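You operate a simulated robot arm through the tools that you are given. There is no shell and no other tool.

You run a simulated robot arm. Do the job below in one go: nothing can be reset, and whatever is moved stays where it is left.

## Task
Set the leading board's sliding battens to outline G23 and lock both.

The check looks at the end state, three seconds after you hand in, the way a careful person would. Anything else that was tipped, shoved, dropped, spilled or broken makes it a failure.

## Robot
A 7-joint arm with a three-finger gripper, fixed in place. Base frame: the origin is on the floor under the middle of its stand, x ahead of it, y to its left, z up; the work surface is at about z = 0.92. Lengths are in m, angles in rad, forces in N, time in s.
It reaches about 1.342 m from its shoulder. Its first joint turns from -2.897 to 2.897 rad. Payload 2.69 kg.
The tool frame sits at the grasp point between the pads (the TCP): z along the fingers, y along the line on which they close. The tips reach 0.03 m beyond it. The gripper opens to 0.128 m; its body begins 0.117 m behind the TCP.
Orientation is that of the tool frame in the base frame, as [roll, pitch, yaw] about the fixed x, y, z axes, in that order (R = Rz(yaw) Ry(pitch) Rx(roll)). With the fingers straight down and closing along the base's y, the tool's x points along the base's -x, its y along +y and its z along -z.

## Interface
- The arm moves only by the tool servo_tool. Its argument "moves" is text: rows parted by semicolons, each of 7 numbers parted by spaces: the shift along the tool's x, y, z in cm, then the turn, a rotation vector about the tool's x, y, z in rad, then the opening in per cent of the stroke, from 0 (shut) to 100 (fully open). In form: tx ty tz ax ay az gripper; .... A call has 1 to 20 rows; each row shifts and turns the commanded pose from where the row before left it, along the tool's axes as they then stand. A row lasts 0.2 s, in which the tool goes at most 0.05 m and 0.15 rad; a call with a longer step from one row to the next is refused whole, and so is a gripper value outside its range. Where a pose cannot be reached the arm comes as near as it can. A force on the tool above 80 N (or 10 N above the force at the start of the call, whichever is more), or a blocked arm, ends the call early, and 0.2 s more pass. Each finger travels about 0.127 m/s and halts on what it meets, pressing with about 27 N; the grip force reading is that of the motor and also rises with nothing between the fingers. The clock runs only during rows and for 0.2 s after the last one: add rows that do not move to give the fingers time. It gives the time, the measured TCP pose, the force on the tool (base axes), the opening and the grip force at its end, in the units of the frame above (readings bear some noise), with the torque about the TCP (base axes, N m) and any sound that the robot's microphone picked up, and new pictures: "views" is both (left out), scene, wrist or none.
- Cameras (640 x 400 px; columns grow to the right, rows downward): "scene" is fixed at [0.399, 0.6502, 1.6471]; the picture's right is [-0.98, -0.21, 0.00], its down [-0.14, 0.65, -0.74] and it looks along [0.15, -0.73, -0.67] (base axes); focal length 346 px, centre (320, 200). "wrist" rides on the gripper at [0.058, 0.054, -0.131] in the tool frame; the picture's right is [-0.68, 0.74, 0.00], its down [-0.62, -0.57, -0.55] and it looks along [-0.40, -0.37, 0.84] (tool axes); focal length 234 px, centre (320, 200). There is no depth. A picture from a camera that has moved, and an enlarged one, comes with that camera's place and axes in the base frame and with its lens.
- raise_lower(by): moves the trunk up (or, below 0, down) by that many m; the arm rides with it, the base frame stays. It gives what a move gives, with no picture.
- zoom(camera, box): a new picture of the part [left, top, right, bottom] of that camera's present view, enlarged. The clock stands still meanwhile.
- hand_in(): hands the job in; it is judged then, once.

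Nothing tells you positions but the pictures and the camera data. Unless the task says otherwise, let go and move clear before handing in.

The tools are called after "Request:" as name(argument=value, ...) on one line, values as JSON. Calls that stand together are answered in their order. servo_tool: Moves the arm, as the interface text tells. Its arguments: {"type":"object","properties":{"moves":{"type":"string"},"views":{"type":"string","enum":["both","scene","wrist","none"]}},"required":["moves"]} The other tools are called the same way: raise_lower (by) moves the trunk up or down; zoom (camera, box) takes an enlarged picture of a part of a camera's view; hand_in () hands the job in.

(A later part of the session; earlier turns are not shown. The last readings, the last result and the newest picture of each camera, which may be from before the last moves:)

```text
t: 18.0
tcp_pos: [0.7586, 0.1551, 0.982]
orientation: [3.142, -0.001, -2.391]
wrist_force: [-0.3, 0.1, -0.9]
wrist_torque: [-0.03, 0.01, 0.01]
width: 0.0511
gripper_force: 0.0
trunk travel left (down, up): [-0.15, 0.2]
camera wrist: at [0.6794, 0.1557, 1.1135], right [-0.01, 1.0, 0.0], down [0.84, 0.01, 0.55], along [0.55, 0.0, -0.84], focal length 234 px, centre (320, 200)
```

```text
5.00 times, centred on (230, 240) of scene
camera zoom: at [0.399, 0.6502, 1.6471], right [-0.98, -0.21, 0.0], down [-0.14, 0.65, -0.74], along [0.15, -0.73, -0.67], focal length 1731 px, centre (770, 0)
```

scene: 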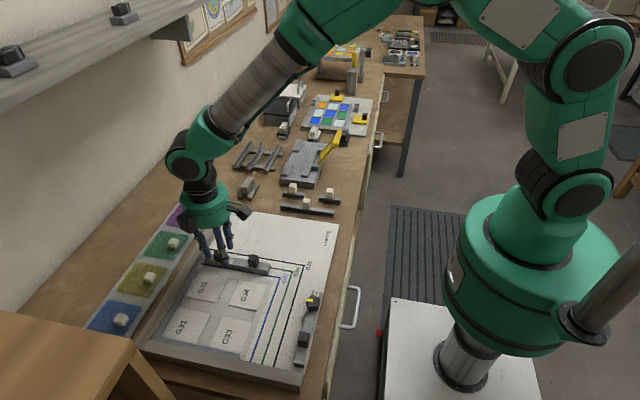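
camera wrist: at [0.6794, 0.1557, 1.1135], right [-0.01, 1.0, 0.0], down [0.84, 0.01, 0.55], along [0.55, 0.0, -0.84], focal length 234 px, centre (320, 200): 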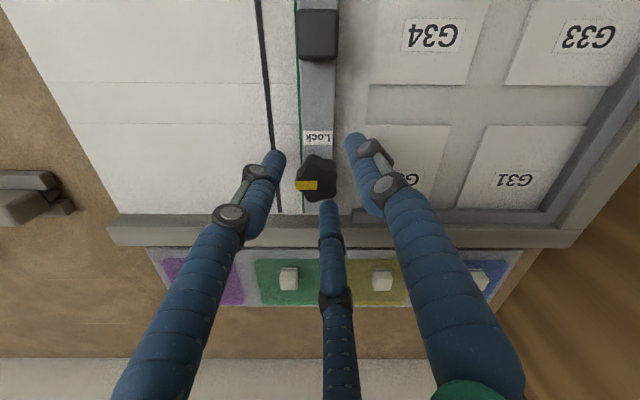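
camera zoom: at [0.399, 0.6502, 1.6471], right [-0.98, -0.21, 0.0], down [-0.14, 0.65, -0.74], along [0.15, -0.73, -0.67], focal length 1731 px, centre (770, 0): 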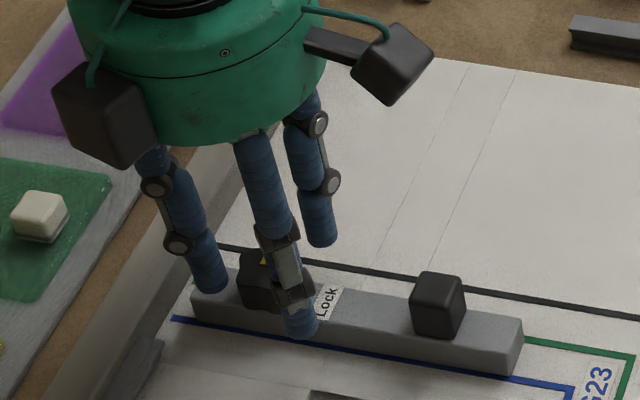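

The knob sits about 2 mm off the axis along tool −y. I'll nudge and close on the knob.

Request:
servo_tool(moves="0 -0.2 0 0 0 0 40; 0 0 0 0 0 0 25; 0 0 0 0 0 0 10; 0 0 0 0 0 0 0; 0 0 0 0 0 0 0", views="both")

Request:
zoom(camera="wrist", box=[240, 80, 400, 240])

Request:
zoom(camera="scene", box=[180, 200, 280, 280])

```text
t: 19.2
tcp_pos: [0.7629, 0.1543, 0.9849]
orientation: [-3.139, 0.003, -2.394]
wrist_force: [33.7, -0.6, 1.5]
wrist_torque: [-0.19, -1.06, 0.07]
width: 0.0319
gripper_force: 27.0
trunk travel left (down, up): [-0.15, 0.2]
camera wrist: at [0.6827, 0.1543, 1.1144], right [-0.01, 1.0, 0.0], down [0.83, 0.01, 0.55], along [0.55, 0.0, -0.83], focal length 234 px, centre (320, 200)
```

scene: 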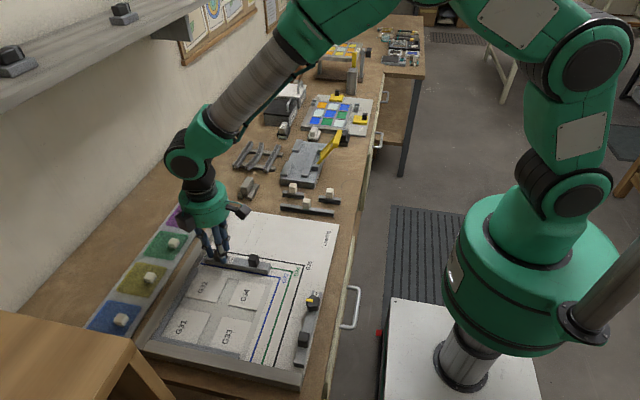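
wrist: 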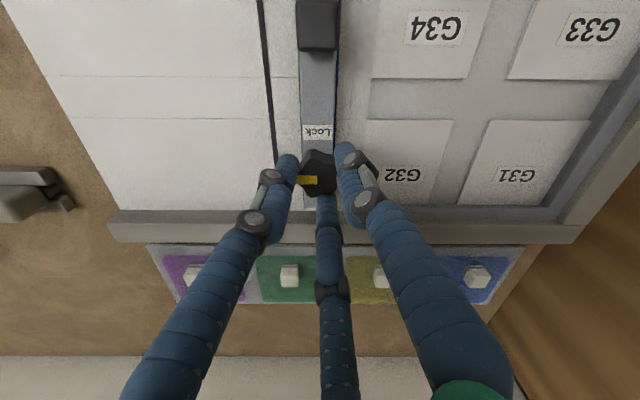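

```text
2.50 times, centred on (320, 160) of wrist
camera zoom: at [0.6827, 0.1543, 1.1144], right [-0.01, 1.0, 0.0], down [0.83, 0.01, 0.55], along [0.55, 0.0, -0.83], focal length 585 px, centre (320, 300)
```

zoom: 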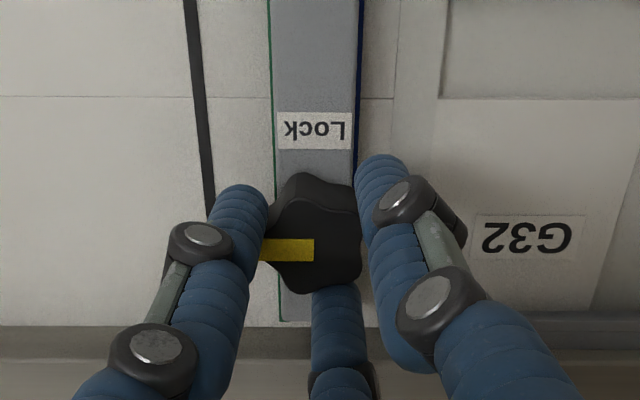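

```text
5.00 times, centred on (230, 240) of scene
camera zoom: at [0.399, 0.6502, 1.6471], right [-0.98, -0.21, 0.0], down [-0.14, 0.65, -0.74], along [0.15, -0.73, -0.67], focal length 1731 px, centre (770, 0)
```

zoom: 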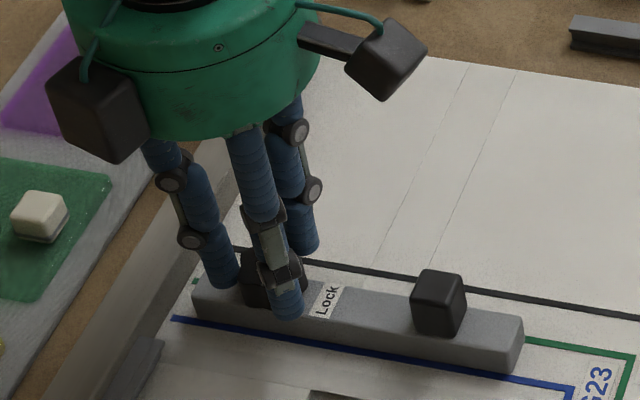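

There is a 34 N side force: the knob lies about 4 mm further in +x than I aimed. I'll relieve it by shifting the tool toward +x while gripping.

Request:
servo_tool(moves="-0.15 -0.15 0 0 0 0 0; -0.15 -0.15 0 0 0 0 0; 0 0 0 0 0 0 0; 0 0 0 0 0 0 0", views="wrist")

```text
t: 20.2
tcp_pos: [0.7634, 0.1538, 0.9842]
orientation: [3.14, 0.001, -2.392]
wrist_force: [4.4, 0.6, 19.1]
wrist_torque: [-0.12, -0.26, -0.12]
width: 0.0317
gripper_force: 27.5
trunk travel left (down, up): [-0.15, 0.2]
camera wrist: at [0.6835, 0.1538, 1.1145], right [-0.01, 1.0, 0.0], down [0.84, 0.01, 0.55], along [0.55, 0.0, -0.84], focal length 234 px, centre (320, 200)
```

wrist: 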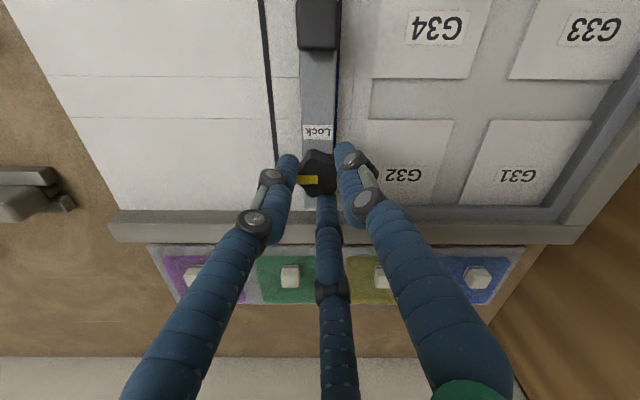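

Force relieved. Now I'll start rotating clockwise (+z of the tool) in small steps and check that the pointer follows.

Request:
servo_tool(moves="0 0 -0.15 0 0 0.1 0; 0 0 0 0 0 0.1 0; 0 0 0 0 0 0.1 0; 0 0 0 0 0 0.1 0; 0 0 0 0 0 0 0", views="both")

Request:
zoom(camera="wrist", box=[240, 80, 400, 240])

```text
t: 21.4
tcp_pos: [0.7642, 0.1531, 0.9837]
orientation: [-3.14, -0.002, -2.792]
wrist_force: [12.2, 2.0, -6.7]
wrist_torque: [0.15, -0.38, 0.03]
width: 0.0309
gripper_force: 26.8
trunk travel left (down, up): [-0.15, 0.2]
camera wrist: at [0.6908, 0.1847, 1.1143], right [0.38, 0.92, 0.0], down [0.77, -0.32, 0.55], along [0.51, -0.21, -0.84], focal length 234 px, centre (320, 200)
```

scene: 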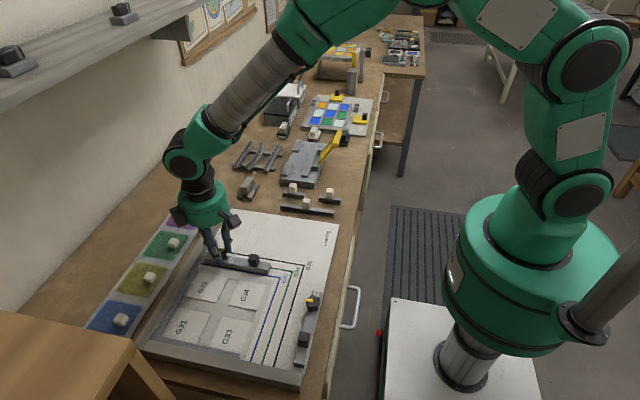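
wrist: 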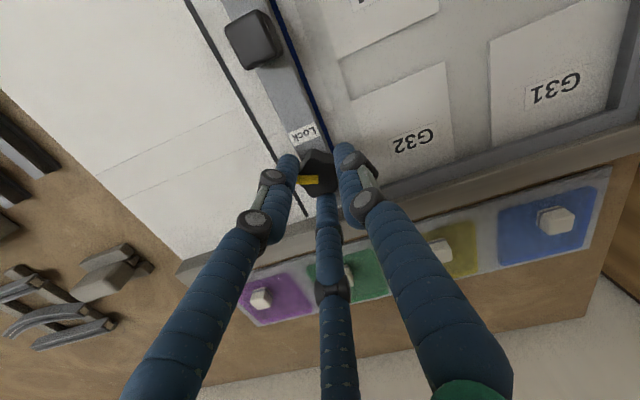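

```text
2.50 times, centred on (320, 160) of wrist
camera zoom: at [0.6908, 0.1847, 1.1143], right [0.38, 0.92, 0.0], down [0.77, -0.32, 0.55], along [0.51, -0.21, -0.84], focal length 585 px, centre (320, 300)
```

zoom: 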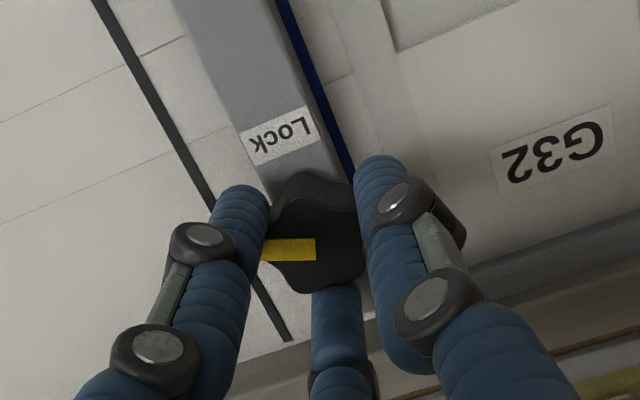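

The pointer turns with the fingers and the torque is low. I'll continue by about 1.0 rad more.

Request:
servo_tool(moves="-0.1 -0.03 0.05 0 0 0.12 0; 0 0 0 0 0 0.12 0; 0 0 0 0 0 0.12 0; 0 0 0 0 0 0.12 0; 0 0 0 0 0 0.12 0; 0 0 0 0 0 0.12 0; 0 0 0 0 0 0.12 0; 0 0 0 0 0 0.12 0; 0 0 0 0 0 0 0", views="both")

Request:
zoom(camera="wrist", box=[240, 80, 400, 240])

Request:
zoom(camera="scene", box=[200, 230, 300, 290])

```text
t: 23.4
tcp_pos: [0.7661, 0.1537, 0.9839]
orientation: [3.141, 0.0, 2.528]
wrist_force: [15.4, -1.4, -2.0]
wrist_torque: [-0.06, -0.45, -0.03]
width: 0.031
gripper_force: 45.5
trunk travel left (down, up): [-0.15, 0.2]
camera wrist: at [0.7485, 0.2322, 1.1142], right [0.98, 0.21, 0.0], down [0.18, -0.82, 0.55], along [0.12, -0.54, -0.84], focal length 234 px, centre (320, 200)
```

scene: 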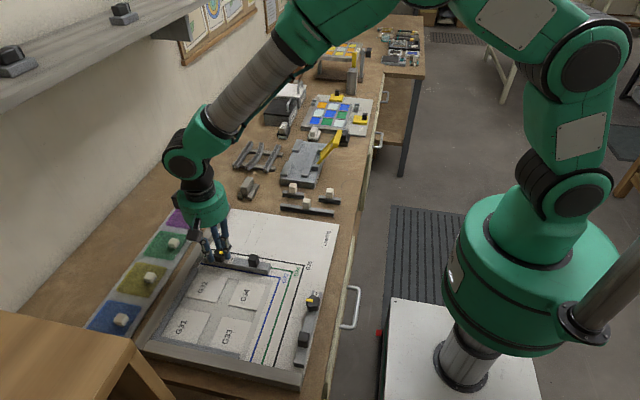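
wrist: 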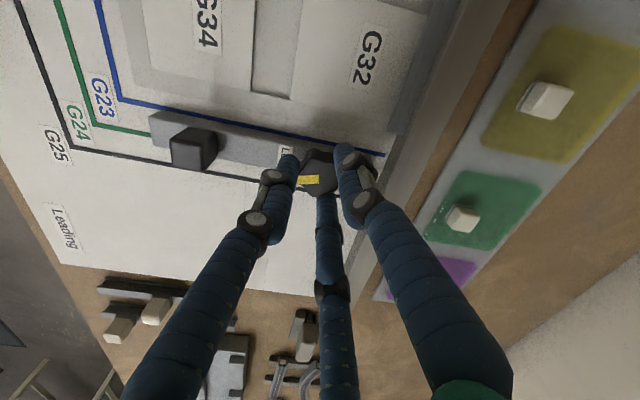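

```text
2.50 times, centred on (320, 160) of wrist
camera zoom: at [0.7485, 0.2322, 1.1142], right [0.98, 0.21, 0.0], down [0.18, -0.82, 0.55], along [0.12, -0.54, -0.84], focal length 585 px, centre (320, 300)
```

zoom: 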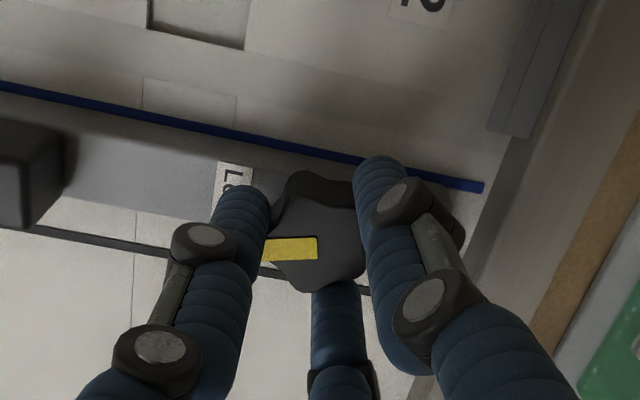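

```text
6.40 times, centred on (250, 260) of scene
camera zoom: at [0.399, 0.6502, 1.6471], right [-0.98, -0.21, 0.0], down [-0.14, 0.65, -0.74], along [0.15, -0.73, -0.67], focal length 2216 px, centre (768, -184)
```

zoom: 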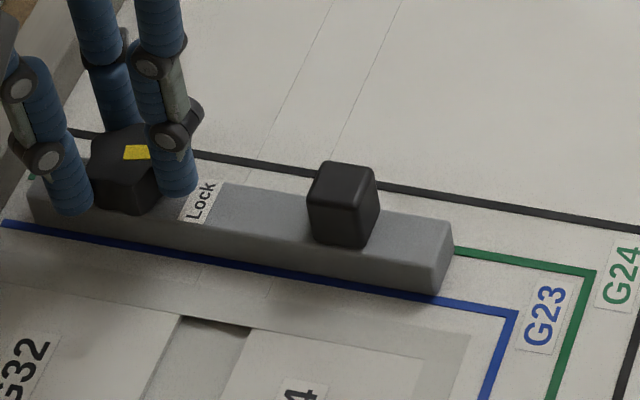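

The pointer is near Lock. Before finishing I'll check that the batten is still on the line.

Request:
zoom(camera="scene", box=[255, 260, 285, 280])

Request:
zoom(camera="scene", box=[198, 255, 228, 275])

Request:
zoom(camera="wrist", box=[130, 80, 250, 160])

```text
16.00 times, centred on (270, 270) of scene
camera zoom: at [0.399, 0.6502, 1.6471], right [-0.98, -0.21, 0.0], down [-0.14, 0.65, -0.74], along [0.15, -0.73, -0.67], focal length 5539 px, centre (1120, -920)
```

zoom: 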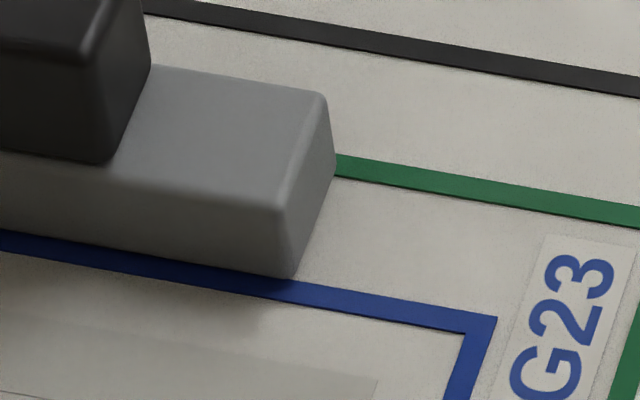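

```text
16.00 times, centred on (213, 265) of scene
camera zoom: at [0.399, 0.6502, 1.6471], right [-0.98, -0.21, 0.0], down [-0.14, 0.65, -0.74], along [0.15, -0.73, -0.67], focal length 5539 px, centre (2032, -840)
```

zoom: 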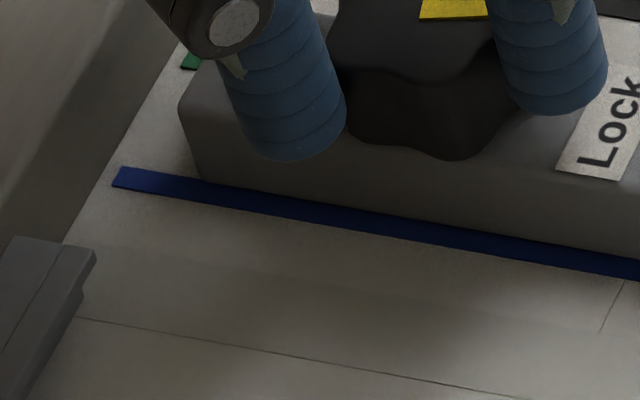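

```text
5.00 times, centred on (190, 120) of wrist
camera zoom: at [0.7485, 0.2322, 1.1142], right [0.98, 0.21, 0.0], down [0.18, -0.82, 0.55], along [0.12, -0.54, -0.84], focal length 1171 px, centre (970, 600)
```

zoom: 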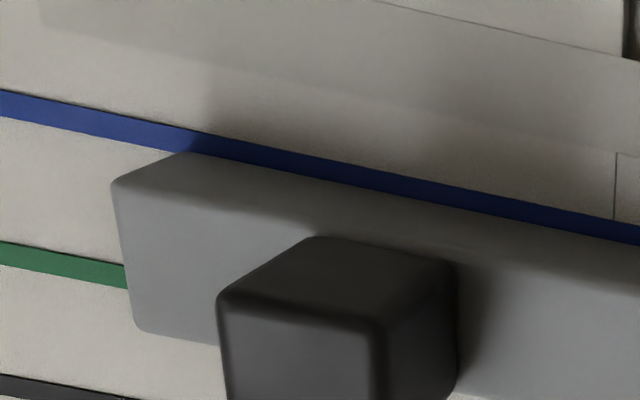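

The batten crept back about 1 mm in −y while turning. I'll nudge it +y by 1.2 mm via the knob (also relieving the x force) and recheck before the last bit of turn.

Request:
servo_tool(moves="-0.03 0.1 0 0 0 0 0; -0.03 0.09 0 0 0 0 0; 0 0 0 0 0 0 0; 0 0 0 0 0 0 0", views="wrist")

Request:
zoom(camera="scene", box=[255, 260, 285, 280])

Request:
zoom(camera="wrist", box=[130, 80, 250, 160])

```text
t: 24.4
tcp_pos: [0.7659, 0.1556, 0.9833]
orientation: [-3.14, 0.0, 2.532]
wrist_force: [3.8, -0.5, 1.6]
wrist_torque: [-0.1, 0.17, -0.01]
width: 0.0305
gripper_force: 44.9
trunk travel left (down, up): [-0.15, 0.2]
camera wrist: at [0.7486, 0.2334, 1.1142], right [0.98, 0.22, 0.0], down [0.18, -0.82, 0.55], along [0.12, -0.54, -0.84], focal length 234 px, centre (320, 200)
```

wrist: 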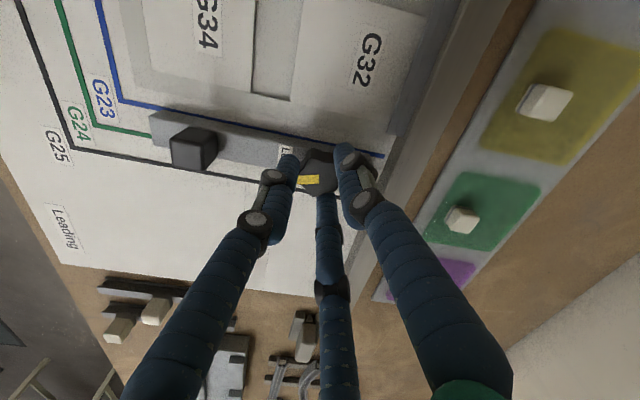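

```text
16.00 times, centred on (270, 270) of scene
camera zoom: at [0.399, 0.6502, 1.6471], right [-0.98, -0.21, 0.0], down [-0.14, 0.65, -0.74], along [0.15, -0.73, -0.67], focal length 5539 px, centre (1120, -920)
```

zoom: 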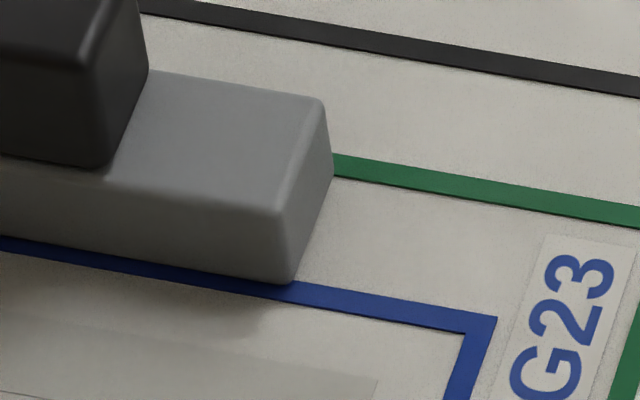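

```text
5.00 times, centred on (190, 120) of wrist
camera zoom: at [0.7486, 0.2334, 1.1142], right [0.98, 0.22, 0.0], down [0.18, -0.82, 0.55], along [0.12, -0.54, -0.84], focal length 1171 px, centre (970, 600)
```

zoom: 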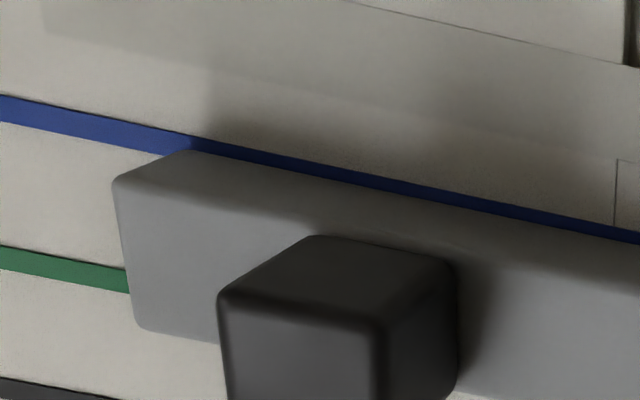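

The face is back on the line centre. I'll finish the remaining ~0.21 rad of the turn.

Request:
servo_tool(moves="0 0 0 0 0 0.07 0; 0 0 0 0 0 0.07 0; 0 0 0 0 0 0.07 0; 0 0 0 0 0 0 0; 0 0 0 0 0 0 0", views="wrist")

Request:
zoom(camera="scene", box=[255, 260, 285, 280])

Request:
zoom(camera="wrist", box=[130, 80, 350, 200])

Request:
zoom(camera="scene", box=[200, 240, 250, 275])

```text
t: 25.6
tcp_pos: [0.7661, 0.1546, 0.9835]
orientation: [-3.138, -0.001, 2.32]
wrist_force: [-0.5, -3.6, -3.5]
wrist_torque: [-0.06, 0.04, -0.05]
width: 0.0308
gripper_force: 45.2
trunk travel left (down, up): [-0.15, 0.2]
camera wrist: at [0.7654, 0.2351, 1.1142], right [1.0, 0.01, 0.0], down [0.01, -0.84, 0.55], along [0.0, -0.55, -0.84], focal length 234 px, centre (320, 200)
```

wrist: 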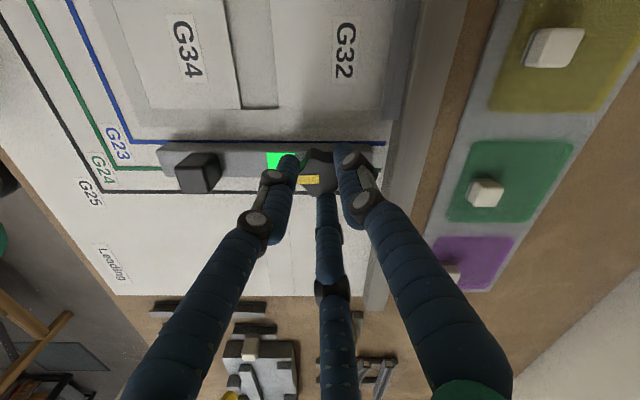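

```text
16.00 times, centred on (270, 270) of scene
camera zoom: at [0.399, 0.6502, 1.6471], right [-0.98, -0.21, 0.0], down [-0.14, 0.65, -0.74], along [0.15, -0.73, -0.67], focal length 5539 px, centre (1120, -920)
```

zoom: 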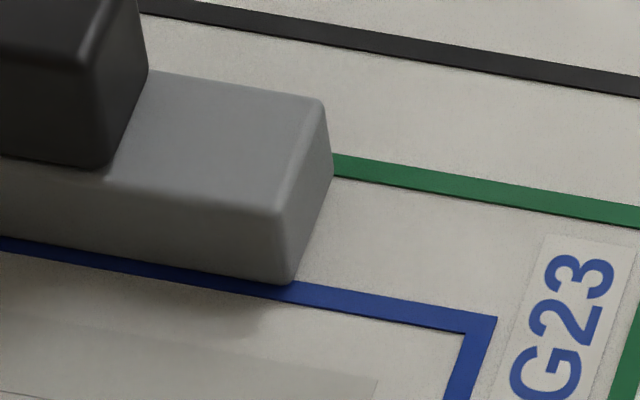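

```text
2.91 times, centred on (240, 140) of wrist
camera zoom: at [0.7654, 0.2351, 1.1142], right [1.0, 0.01, 0.0], down [0.01, -0.84, 0.55], along [0.0, -0.55, -0.84], focal length 681 px, centre (553, 374)
```

zoom: 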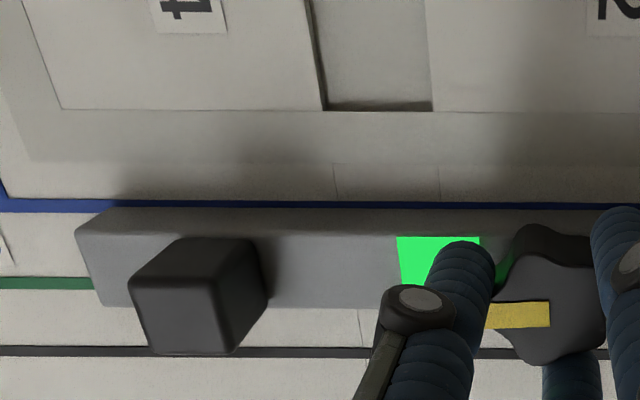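

```text
11.43 times, centred on (225, 258) of scene
camera zoom: at [0.399, 0.6502, 1.6471], right [-0.98, -0.21, 0.0], down [-0.14, 0.65, -0.74], along [0.15, -0.73, -0.67], focal length 3956 px, centre (1406, -457)
```

zoom: 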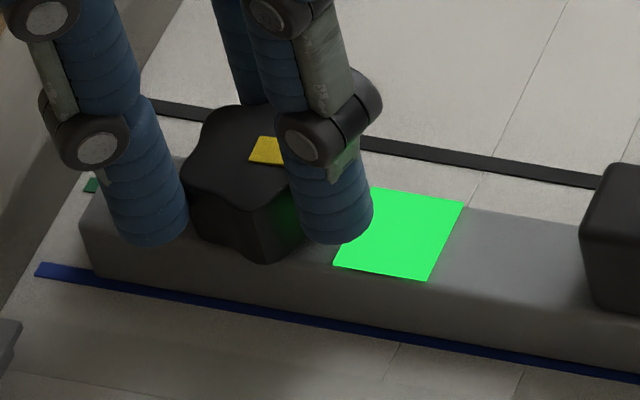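

The "Lock" tag lit up green, and the inner face still lies on the blue line. I'll release, rise and verify.

Request:
servo_tool(moves="0 0 0 0 0 0 10; 0 0 0 0 0 0 20; 0 0 0 0 0 0 40; 0 0 0 0 0 0 40; 0 0 -2 0 0 0 40; 0 0 -3 0 0 0 40; 0 0 -4 0 0 0 60; 0 0 -4 0 0 0 60; 0 0 0 0 0 0 60", views="both")

Request:
zoom(camera="scene", box=[195, 230, 295, 290])

Request:
zoom(camera="wrist", box=[180, 40, 400, 180])

```text
t: 27.6
tcp_pos: [0.7661, 0.1552, 1.1143]
orientation: [3.142, 0.0, 2.322]
wrist_force: [-0.5, 0.1, 0.1]
wrist_torque: [0.0, -0.05, -0.04]
width: 0.0771
gripper_force: 0.0
trunk travel left (down, up): [-0.15, 0.2]
camera wrist: at [0.7648, 0.2355, 1.2449], right [1.0, 0.01, 0.0], down [0.01, -0.84, 0.55], along [0.0, -0.55, -0.84], focal length 234 px, centre (320, 200)
```

scene: 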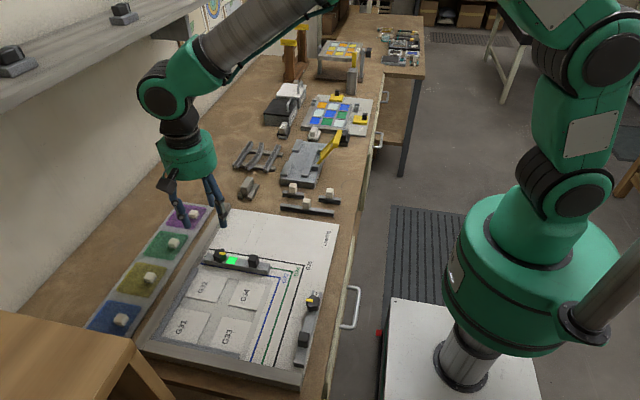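
wrist: 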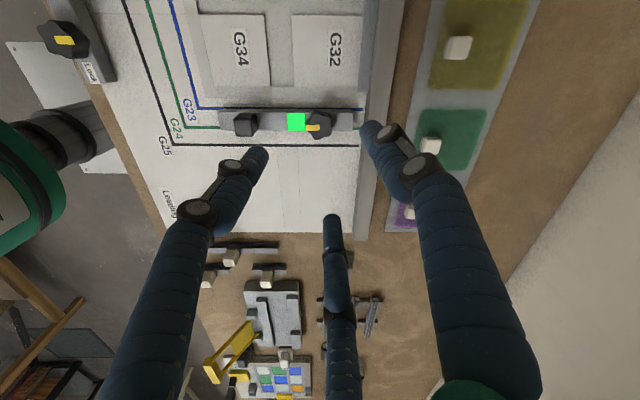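

```text
6.40 times, centred on (245, 260) of scene
camera zoom: at [0.399, 0.6502, 1.6471], right [-0.98, -0.21, 0.0], down [-0.14, 0.65, -0.74], along [0.15, -0.73, -0.67], focal length 2216 px, centre (800, -184)
```

zoom: 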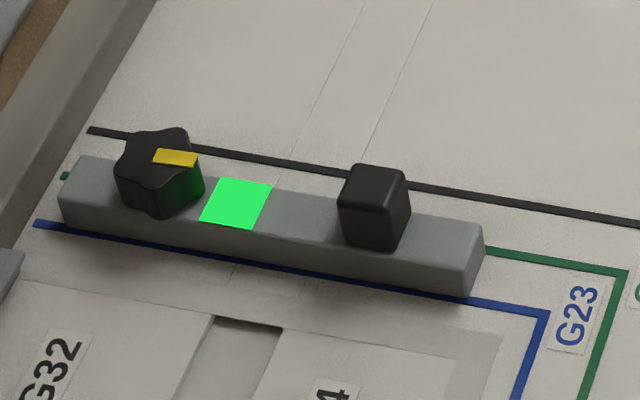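

```text
2.86 times, centred on (290, 110) of wrist
camera zoom: at [0.7648, 0.2355, 1.2449], right [1.0, 0.01, 0.0], down [0.01, -0.84, 0.55], along [0.0, -0.55, -0.84], focal length 669 px, centre (406, 457)
```

zoom: 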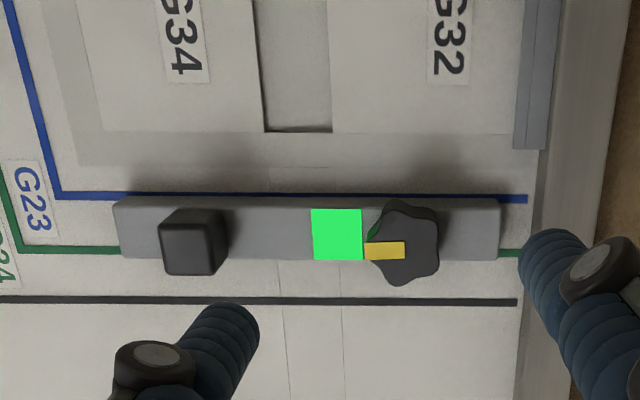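

Batten A is locked and green. Now batten B: I'll rotate the tool back to nominal and travel toward its handle near (0.50, 0.33), staying high.

Request:
servo_tool(moves="0 0 -1 0 0 -0.1365 60; 0 0 0 0 0 -0.1365 60; 0 0 0 0 0 -0.1365 60; 0 0 0 0 0 -0.1365 60; 0 0 0 0 0 -0.1365 60; 0 0 0 0 0 -0.1365 60; 3.5 1.5 0 0 0 0 60; 3.5 1.5 0 0 0 0 60; 3.5 1.5 0 0 0 0 60; 3.5 1.5 0 0 0 0 60; 3.5 1.5 0 0 0 0 60; 3.5 1.5 0 0 0 0 60; 0 0 0 0 0 0 60", views="both")

Request:
zoom(camera="wrist", box=[180, 0, 480, 200])

```text
t: 30.4
tcp_pos: [0.556, 0.2463, 1.1239]
orientation: [3.142, -0.001, 3.14]
wrist_force: [-0.5, -0.7, 0.6]
wrist_torque: [-0.02, -0.01, 0.03]
width: 0.0769
gripper_force: 0.1
trunk travel left (down, up): [-0.15, 0.2]
camera wrist: at [0.4973, 0.3015, 1.2549], right [0.68, 0.73, 0.0], down [0.61, -0.57, 0.55], along [0.4, -0.37, -0.84], focal length 234 px, centre (320, 200)
```

scene: 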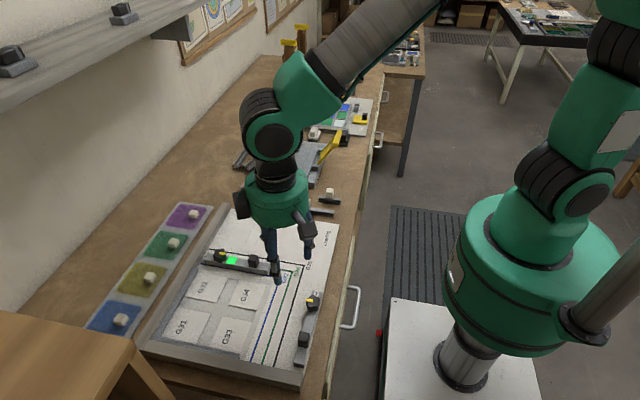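
wrist: 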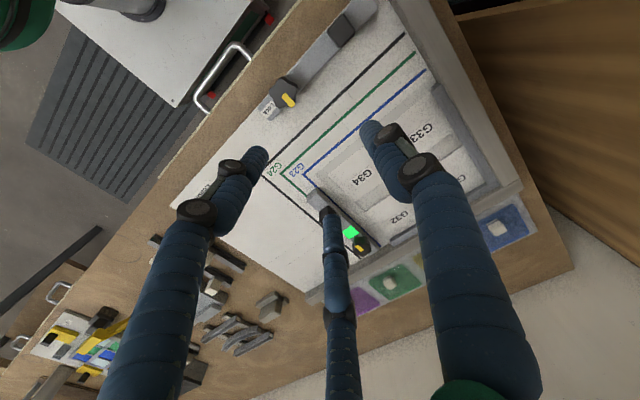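

```text
2.00 times, centred on (330, 100) of wrist
camera zoom: at [0.4973, 0.3015, 1.2549], right [0.68, 0.73, 0.0], down [0.61, -0.57, 0.55], along [0.4, -0.37, -0.84], focal length 468 px, centre (300, 400)
```

zoom: 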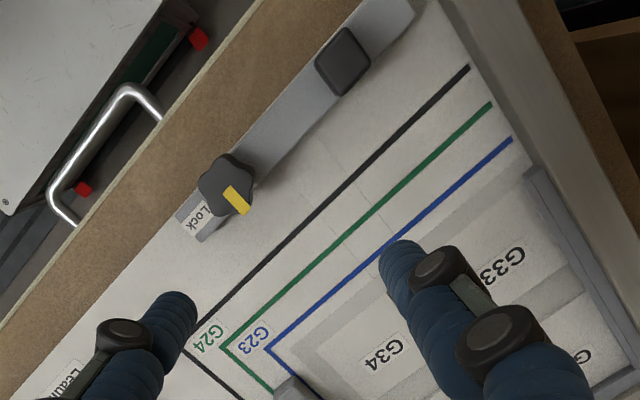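

Clear view of batten B: handle ≈(0.502, 0.326), knob ≈(0.499, 0.242), blue line at x≈0.6046. I'll go over the handle at z≈1.03 and check alignment.

Request:
servo_tool(moves="1.33 1.97 2.3 0 0 0 40; 1.33 1.97 2.3 0 0 0 40; 1.33 1.97 2.3 0 0 0 40; 1.33 1.97 2.3 0 0 0 40; 0 0 0 0 0 0 40", views="both")

Request:
zoom(camera="wrist", box=[220, 50, 440, 250])

Request:
zoom(camera="scene", box=[240, 260, 360, 390])

```text
t: 31.6
tcp_pos: [0.5034, 0.3249, 1.0306]
orientation: [3.141, 0.0, 3.14]
wrist_force: [-0.3, 0.3, 0.3]
wrist_torque: [-0.06, 0.03, -0.03]
width: 0.0512
gripper_force: 0.1
trunk travel left (down, up): [-0.15, 0.2]
camera wrist: at [0.4438, 0.3803, 1.1622], right [0.68, 0.73, 0.0], down [0.61, -0.57, 0.55], along [0.4, -0.37, -0.84], focal length 234 px, centre (320, 200)
```

scene: 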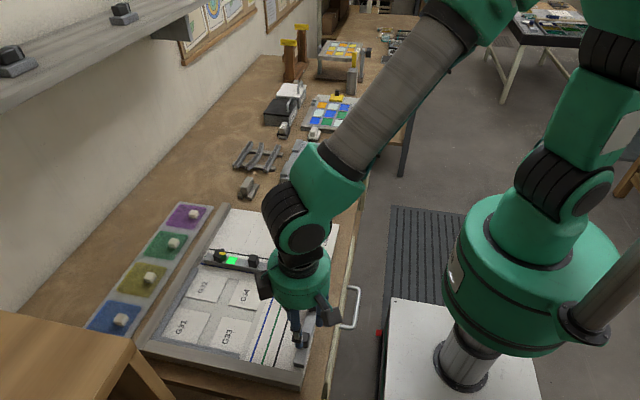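
wrist: 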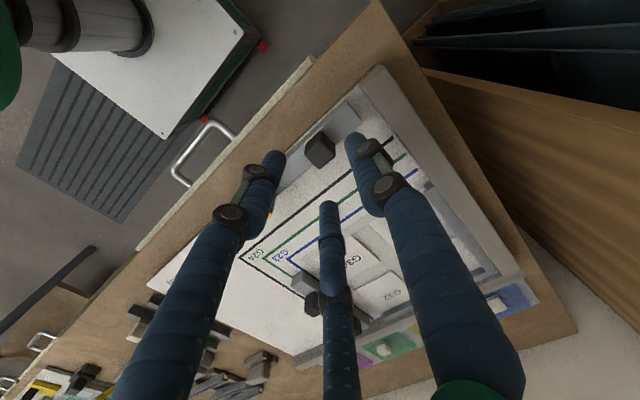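

```text
2.00 times, centred on (330, 150) of wrist
camera zoom: at [0.4438, 0.3803, 1.1622], right [0.68, 0.73, 0.0], down [0.61, -0.57, 0.55], along [0.4, -0.37, -0.84], focal length 468 px, centre (300, 300)
```

zoom: 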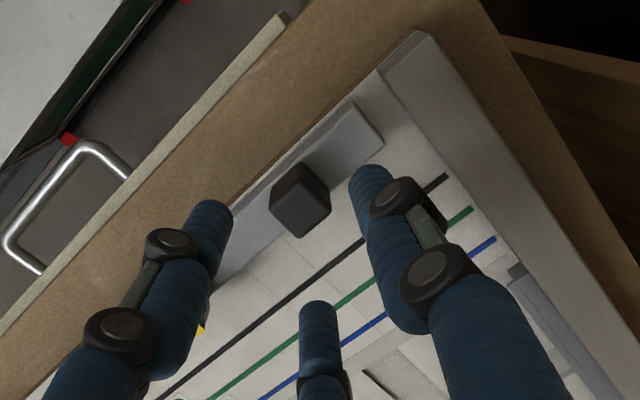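

```text
3.08 times, centred on (300, 325) of scene
camera zoom: at [0.399, 0.6502, 1.6471], right [-0.98, -0.21, 0.0], down [-0.14, 0.65, -0.74], along [0.15, -0.73, -0.67], focal length 1065 px, centre (382, -185)
```

zoom: 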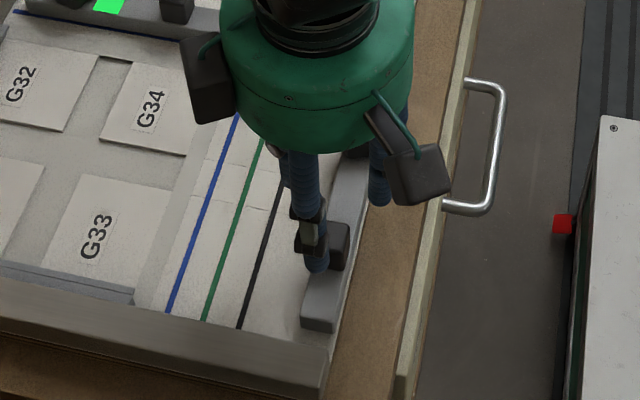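

The handle is aligned to within 1 mm. Descending to z≈0.982 and closing.

Request:
servo_tool(moves="0 0 1.3 0 0 0 40; 0 0 1.3 0 0 0 40; 0 0 1.2 0 0 0 40; 0 0 1.05 0 0 0 40; 0 0 0 0 0 0 40; 0 0 0 0 0 0 25; 0 0 0 0 0 0 10; 0 0 0 0 0 0 0; 0 0 0 0 0 0 0", views="both")

Request:
zoom(camera="wrist", box=[220, 50, 440, 250])

Request:
zoom(camera="scene", box=[240, 260, 360, 390])

```text
t: 33.6
tcp_pos: [0.5041, 0.3246, 0.9832]
orientation: [-3.142, 0.0, 3.14]
wrist_force: [1.1, -1.4, -2.9]
wrist_torque: [0.06, -0.05, -0.01]
width: 0.0269
gripper_force: 26.9
trunk travel left (down, up): [-0.15, 0.2]
camera wrist: at [0.4446, 0.3797, 1.1139], right [0.68, 0.73, 0.0], down [0.61, -0.57, 0.55], along [0.4, -0.37, -0.84], focal length 234 px, centre (320, 200)
```

scene: 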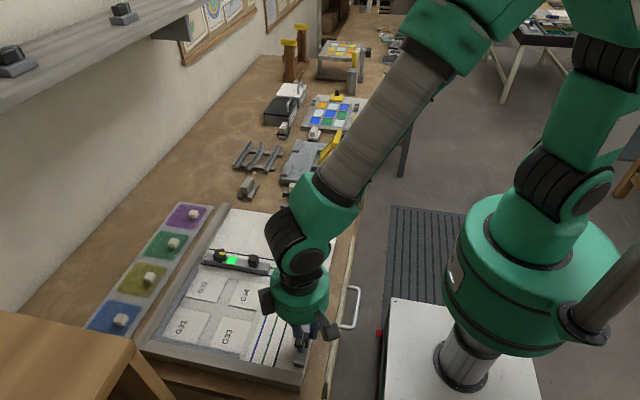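
wrist: 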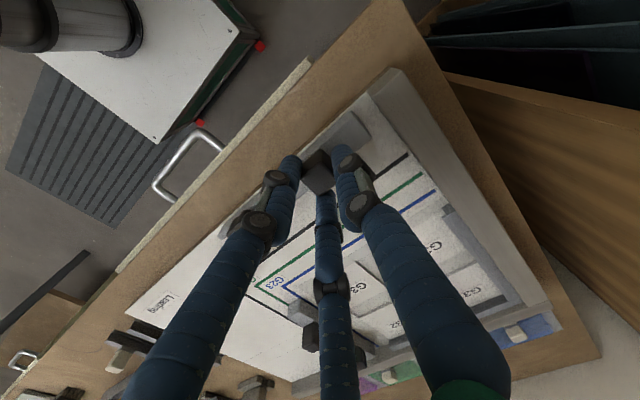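

```text
2.00 times, centred on (330, 150) of wrist
camera zoom: at [0.4446, 0.3797, 1.1139], right [0.68, 0.73, 0.0], down [0.61, -0.57, 0.55], along [0.4, -0.37, -0.84], focal length 468 px, centre (300, 300)
```

zoom: 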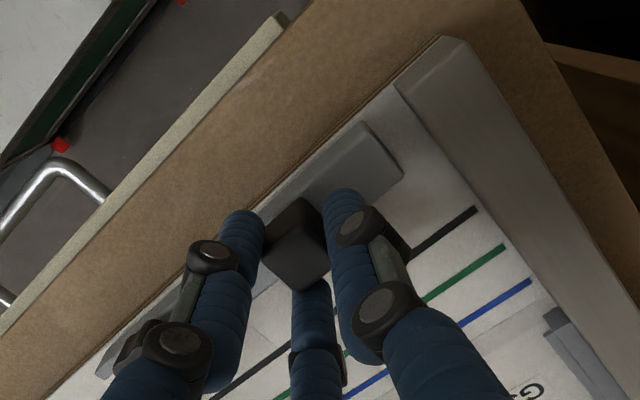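

```text
3.08 times, centred on (300, 325) of scene
camera zoom: at [0.399, 0.6502, 1.6471], right [-0.98, -0.21, 0.0], down [-0.14, 0.65, -0.74], along [0.15, -0.73, -0.67], focal length 1065 px, centre (382, -185)
```

zoom: 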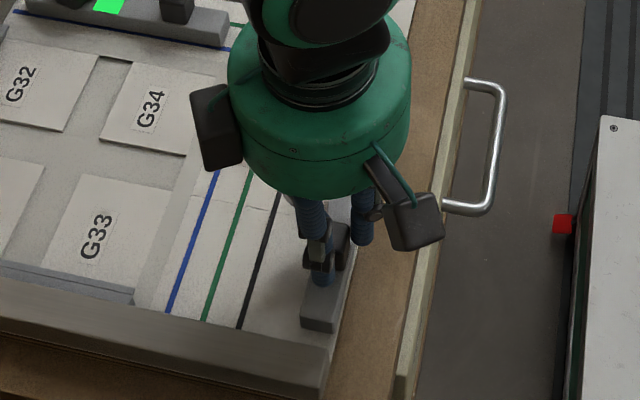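

Gripped with almost no side force. I'll slide +x by 7.5 cm, stopping short of the blue line.

Request:
servo_tool(moves="-0.5 0 0 0 0 0 0; -1 0 0 0 0 0 0; -1 0 0 0 0 0 0; -1 0 0 0 0 0 0; -1 0 0 0 0 0 0; -1 0 0 0 0 0 0; -1 0 0 0 0 0 0; -1 0 0 0 0 0 0; 0 0 0 0 0 0 0", views="both")

Request:
zoom(camera="wrist", box=[220, 50, 440, 250])

Request:
zoom(camera="scene", box=[230, 270, 330, 370])

```text
t: 35.6
tcp_pos: [0.5792, 0.3255, 0.9839]
orientation: [3.141, 0.0, 3.14]
wrist_force: [1.2, 15.1, 4.7]
wrist_torque: [0.44, 0.0, 0.01]
width: 0.0267
gripper_force: 27.2
trunk travel left (down, up): [-0.15, 0.2]
camera wrist: at [0.5206, 0.3796, 1.1139], right [0.68, 0.73, 0.0], down [0.61, -0.57, 0.55], along [0.4, -0.37, -0.84], focal length 234 px, centre (320, 200)
```

scene: 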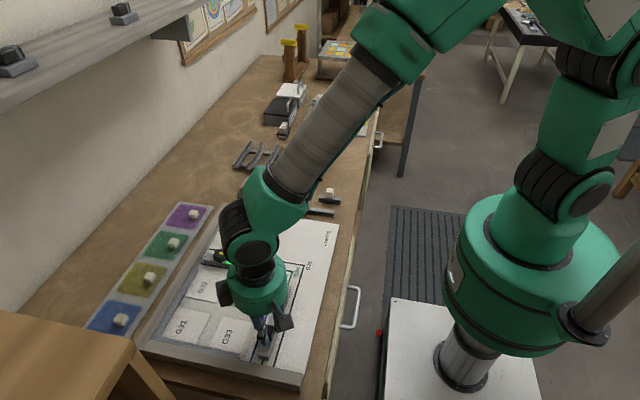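
wrist: 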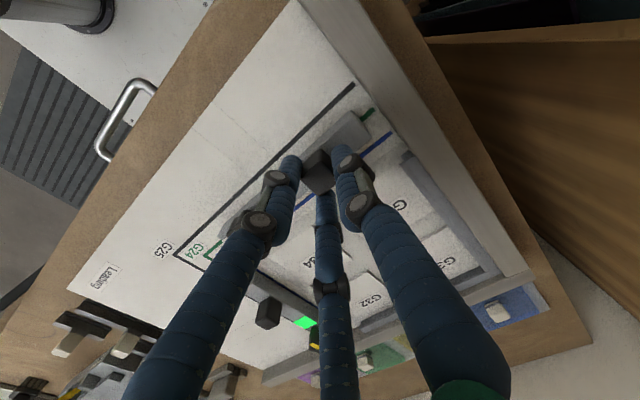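

```text
2.00 times, centred on (330, 150) of wrist
camera zoom: at [0.5206, 0.3796, 1.1139], right [0.68, 0.73, 0.0], down [0.61, -0.57, 0.55], along [0.4, -0.37, -0.84], focal length 468 px, centre (300, 300)
```

zoom: 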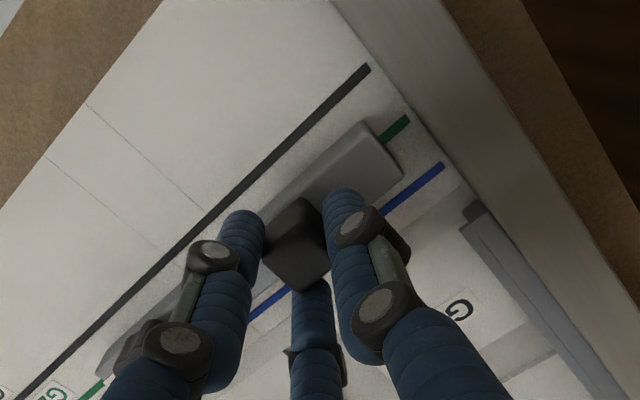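

```text
4.00 times, centred on (280, 320) of scene
camera zoom: at [0.399, 0.6502, 1.6471], right [-0.98, -0.21, 0.0], down [-0.14, 0.65, -0.74], along [0.15, -0.73, -0.67], focal length 1385 px, centre (480, -280)
```

zoom: 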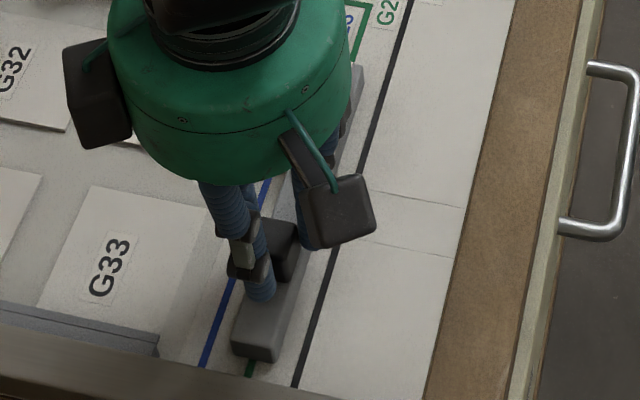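

Batten B slides well; its inner edge is still ~14 mm short of blue. From this yaw the camera is on the wrong side, so I'll advance most of the way, release, then rotate the tool 90° so the wrist camera sits on the inner (+x) side.

Request:
servo_tool(moves="-0.6 0.08 0 0 0 0 0; -0.6 0 0 0 0 0 0; 0 0 0 0 0 0 0; 0 0 0 0 0 0 15; 0 0 0 0 0 0 30; 0 0 0 0 0 0 40; 0 0 0 0 0 0 40; 0 0 -2 0 0 0 40; 0 0 -2.5 0 0 0 40; 0 0 0 0 0 0 40", views="both")

```text
t: 37.8
tcp_pos: [0.5914, 0.3248, 1.0281]
orientation: [3.142, -0.001, 3.139]
wrist_force: [-1.1, -0.4, 0.8]
wrist_torque: [0.03, 0.0, 0.0]
width: 0.0512
gripper_force: 0.2
trunk travel left (down, up): [-0.15, 0.2]
camera wrist: at [0.5322, 0.38, 1.1587], right [0.68, 0.74, 0.0], down [0.61, -0.57, 0.55], along [0.4, -0.37, -0.84], focal length 234 px, centre (320, 200)
```

scene: 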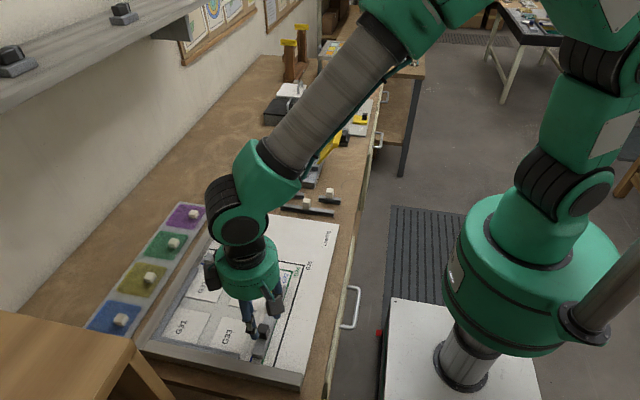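
wrist: 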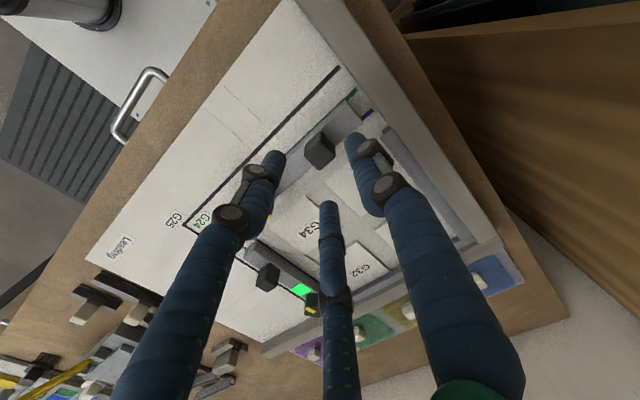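

Released and raised. Rotating the tool by +1.57 rad in the air so the camera looks at the inner side.

Request:
servo_tool(moves="0 0 0 0 0 0.1428 40; 0 0 0 0 0 0.1428 40; 0 0 0 0 0 0.1428 40; 0 0 0 0 0 0.1428 40; 0 0 0 0 0 0.1428 40; 0 0 0 0 0 0.1428 40; 0 0 0 0 0 0.1428 40; 0 0 0 0 0 0.1428 40; 0 0 0 0 0 0.1428 40; 0 0 0 0 0 0.1428 40; 0 0 0 0 0 0.1428 40; 0 0 0 0 0 0 40", views="both")

Request:
zoom(camera="wrist", box=[180, 20, 480, 220])

```text
t: 40.4
tcp_pos: [0.5892, 0.3251, 1.0273]
orientation: [-3.141, -0.001, 1.568]
wrist_force: [0.0, 0.3, 0.7]
wrist_torque: [0.03, 0.0, 0.01]
width: 0.0513
gripper_force: 0.1
trunk travel left (down, up): [-0.15, 0.2]
camera wrist: at [0.6439, 0.3843, 1.1591], right [0.73, -0.68, 0.0], down [-0.57, -0.61, 0.55], along [-0.37, -0.4, -0.84], focal length 234 px, centre (320, 200)
```

scene: 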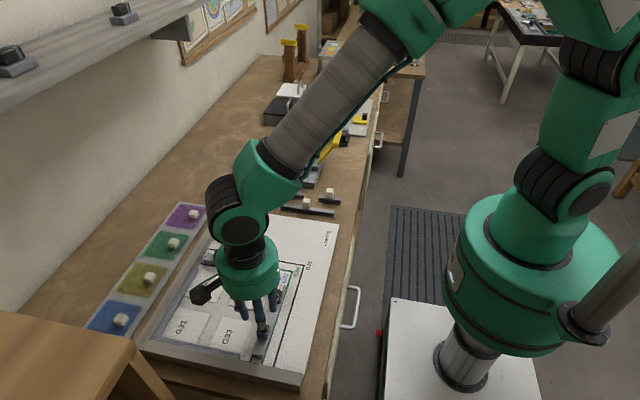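
wrist: 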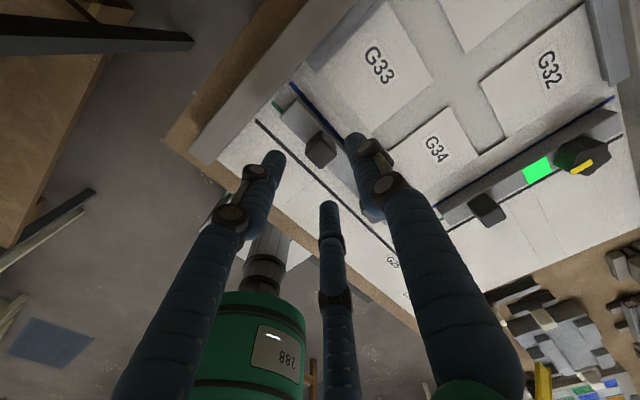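

```text
2.00 times, centred on (330, 120) of wrist
camera zoom: at [0.6439, 0.3843, 1.1591], right [0.73, -0.68, 0.0], down [-0.57, -0.61, 0.55], along [-0.37, -0.4, -0.84], focal length 468 px, centre (300, 360)
```

zoom: 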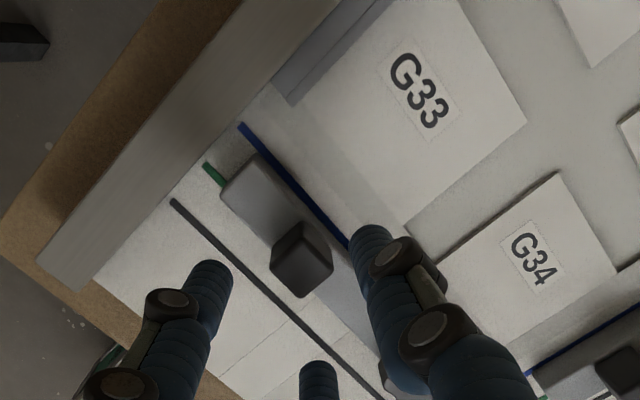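

Now the inner side is visible. A tight zoom to measure the gap to the blue line.

Request:
zoom(camera="wrist", box=[275, 70, 365, 140])

```text
5.71 times, centred on (320, 105) of wrist
camera zoom: at [0.6439, 0.3843, 1.1591], right [0.73, -0.68, 0.0], down [-0.57, -0.61, 0.55], along [-0.37, -0.4, -0.84], focal length 1338 px, centre (320, 743)
```

zoom: 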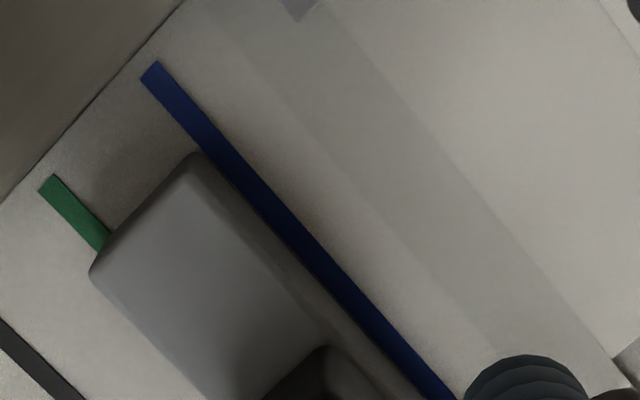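

The inner face is about 2 mm short of the line's centre. I'll zoom on the handle to align for re-gripping at this yaw.

Request:
zoom(camera="wrist", box=[280, 110, 370, 180])

```text
5.71 times, centred on (325, 145) of wrist
camera zoom: at [0.6439, 0.3843, 1.1591], right [0.73, -0.68, 0.0], down [-0.57, -0.61, 0.55], along [-0.37, -0.4, -0.84], focal length 1338 px, centre (291, 514)
```

zoom: 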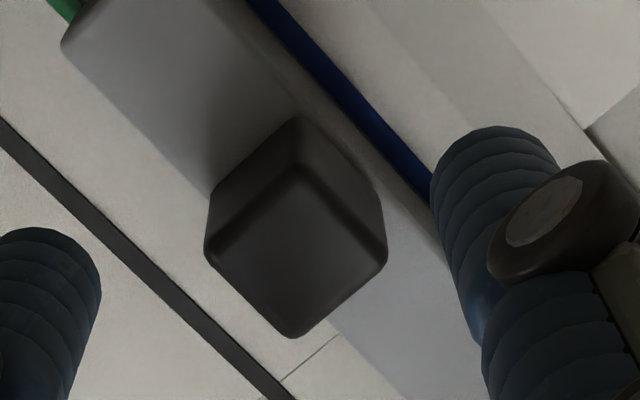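

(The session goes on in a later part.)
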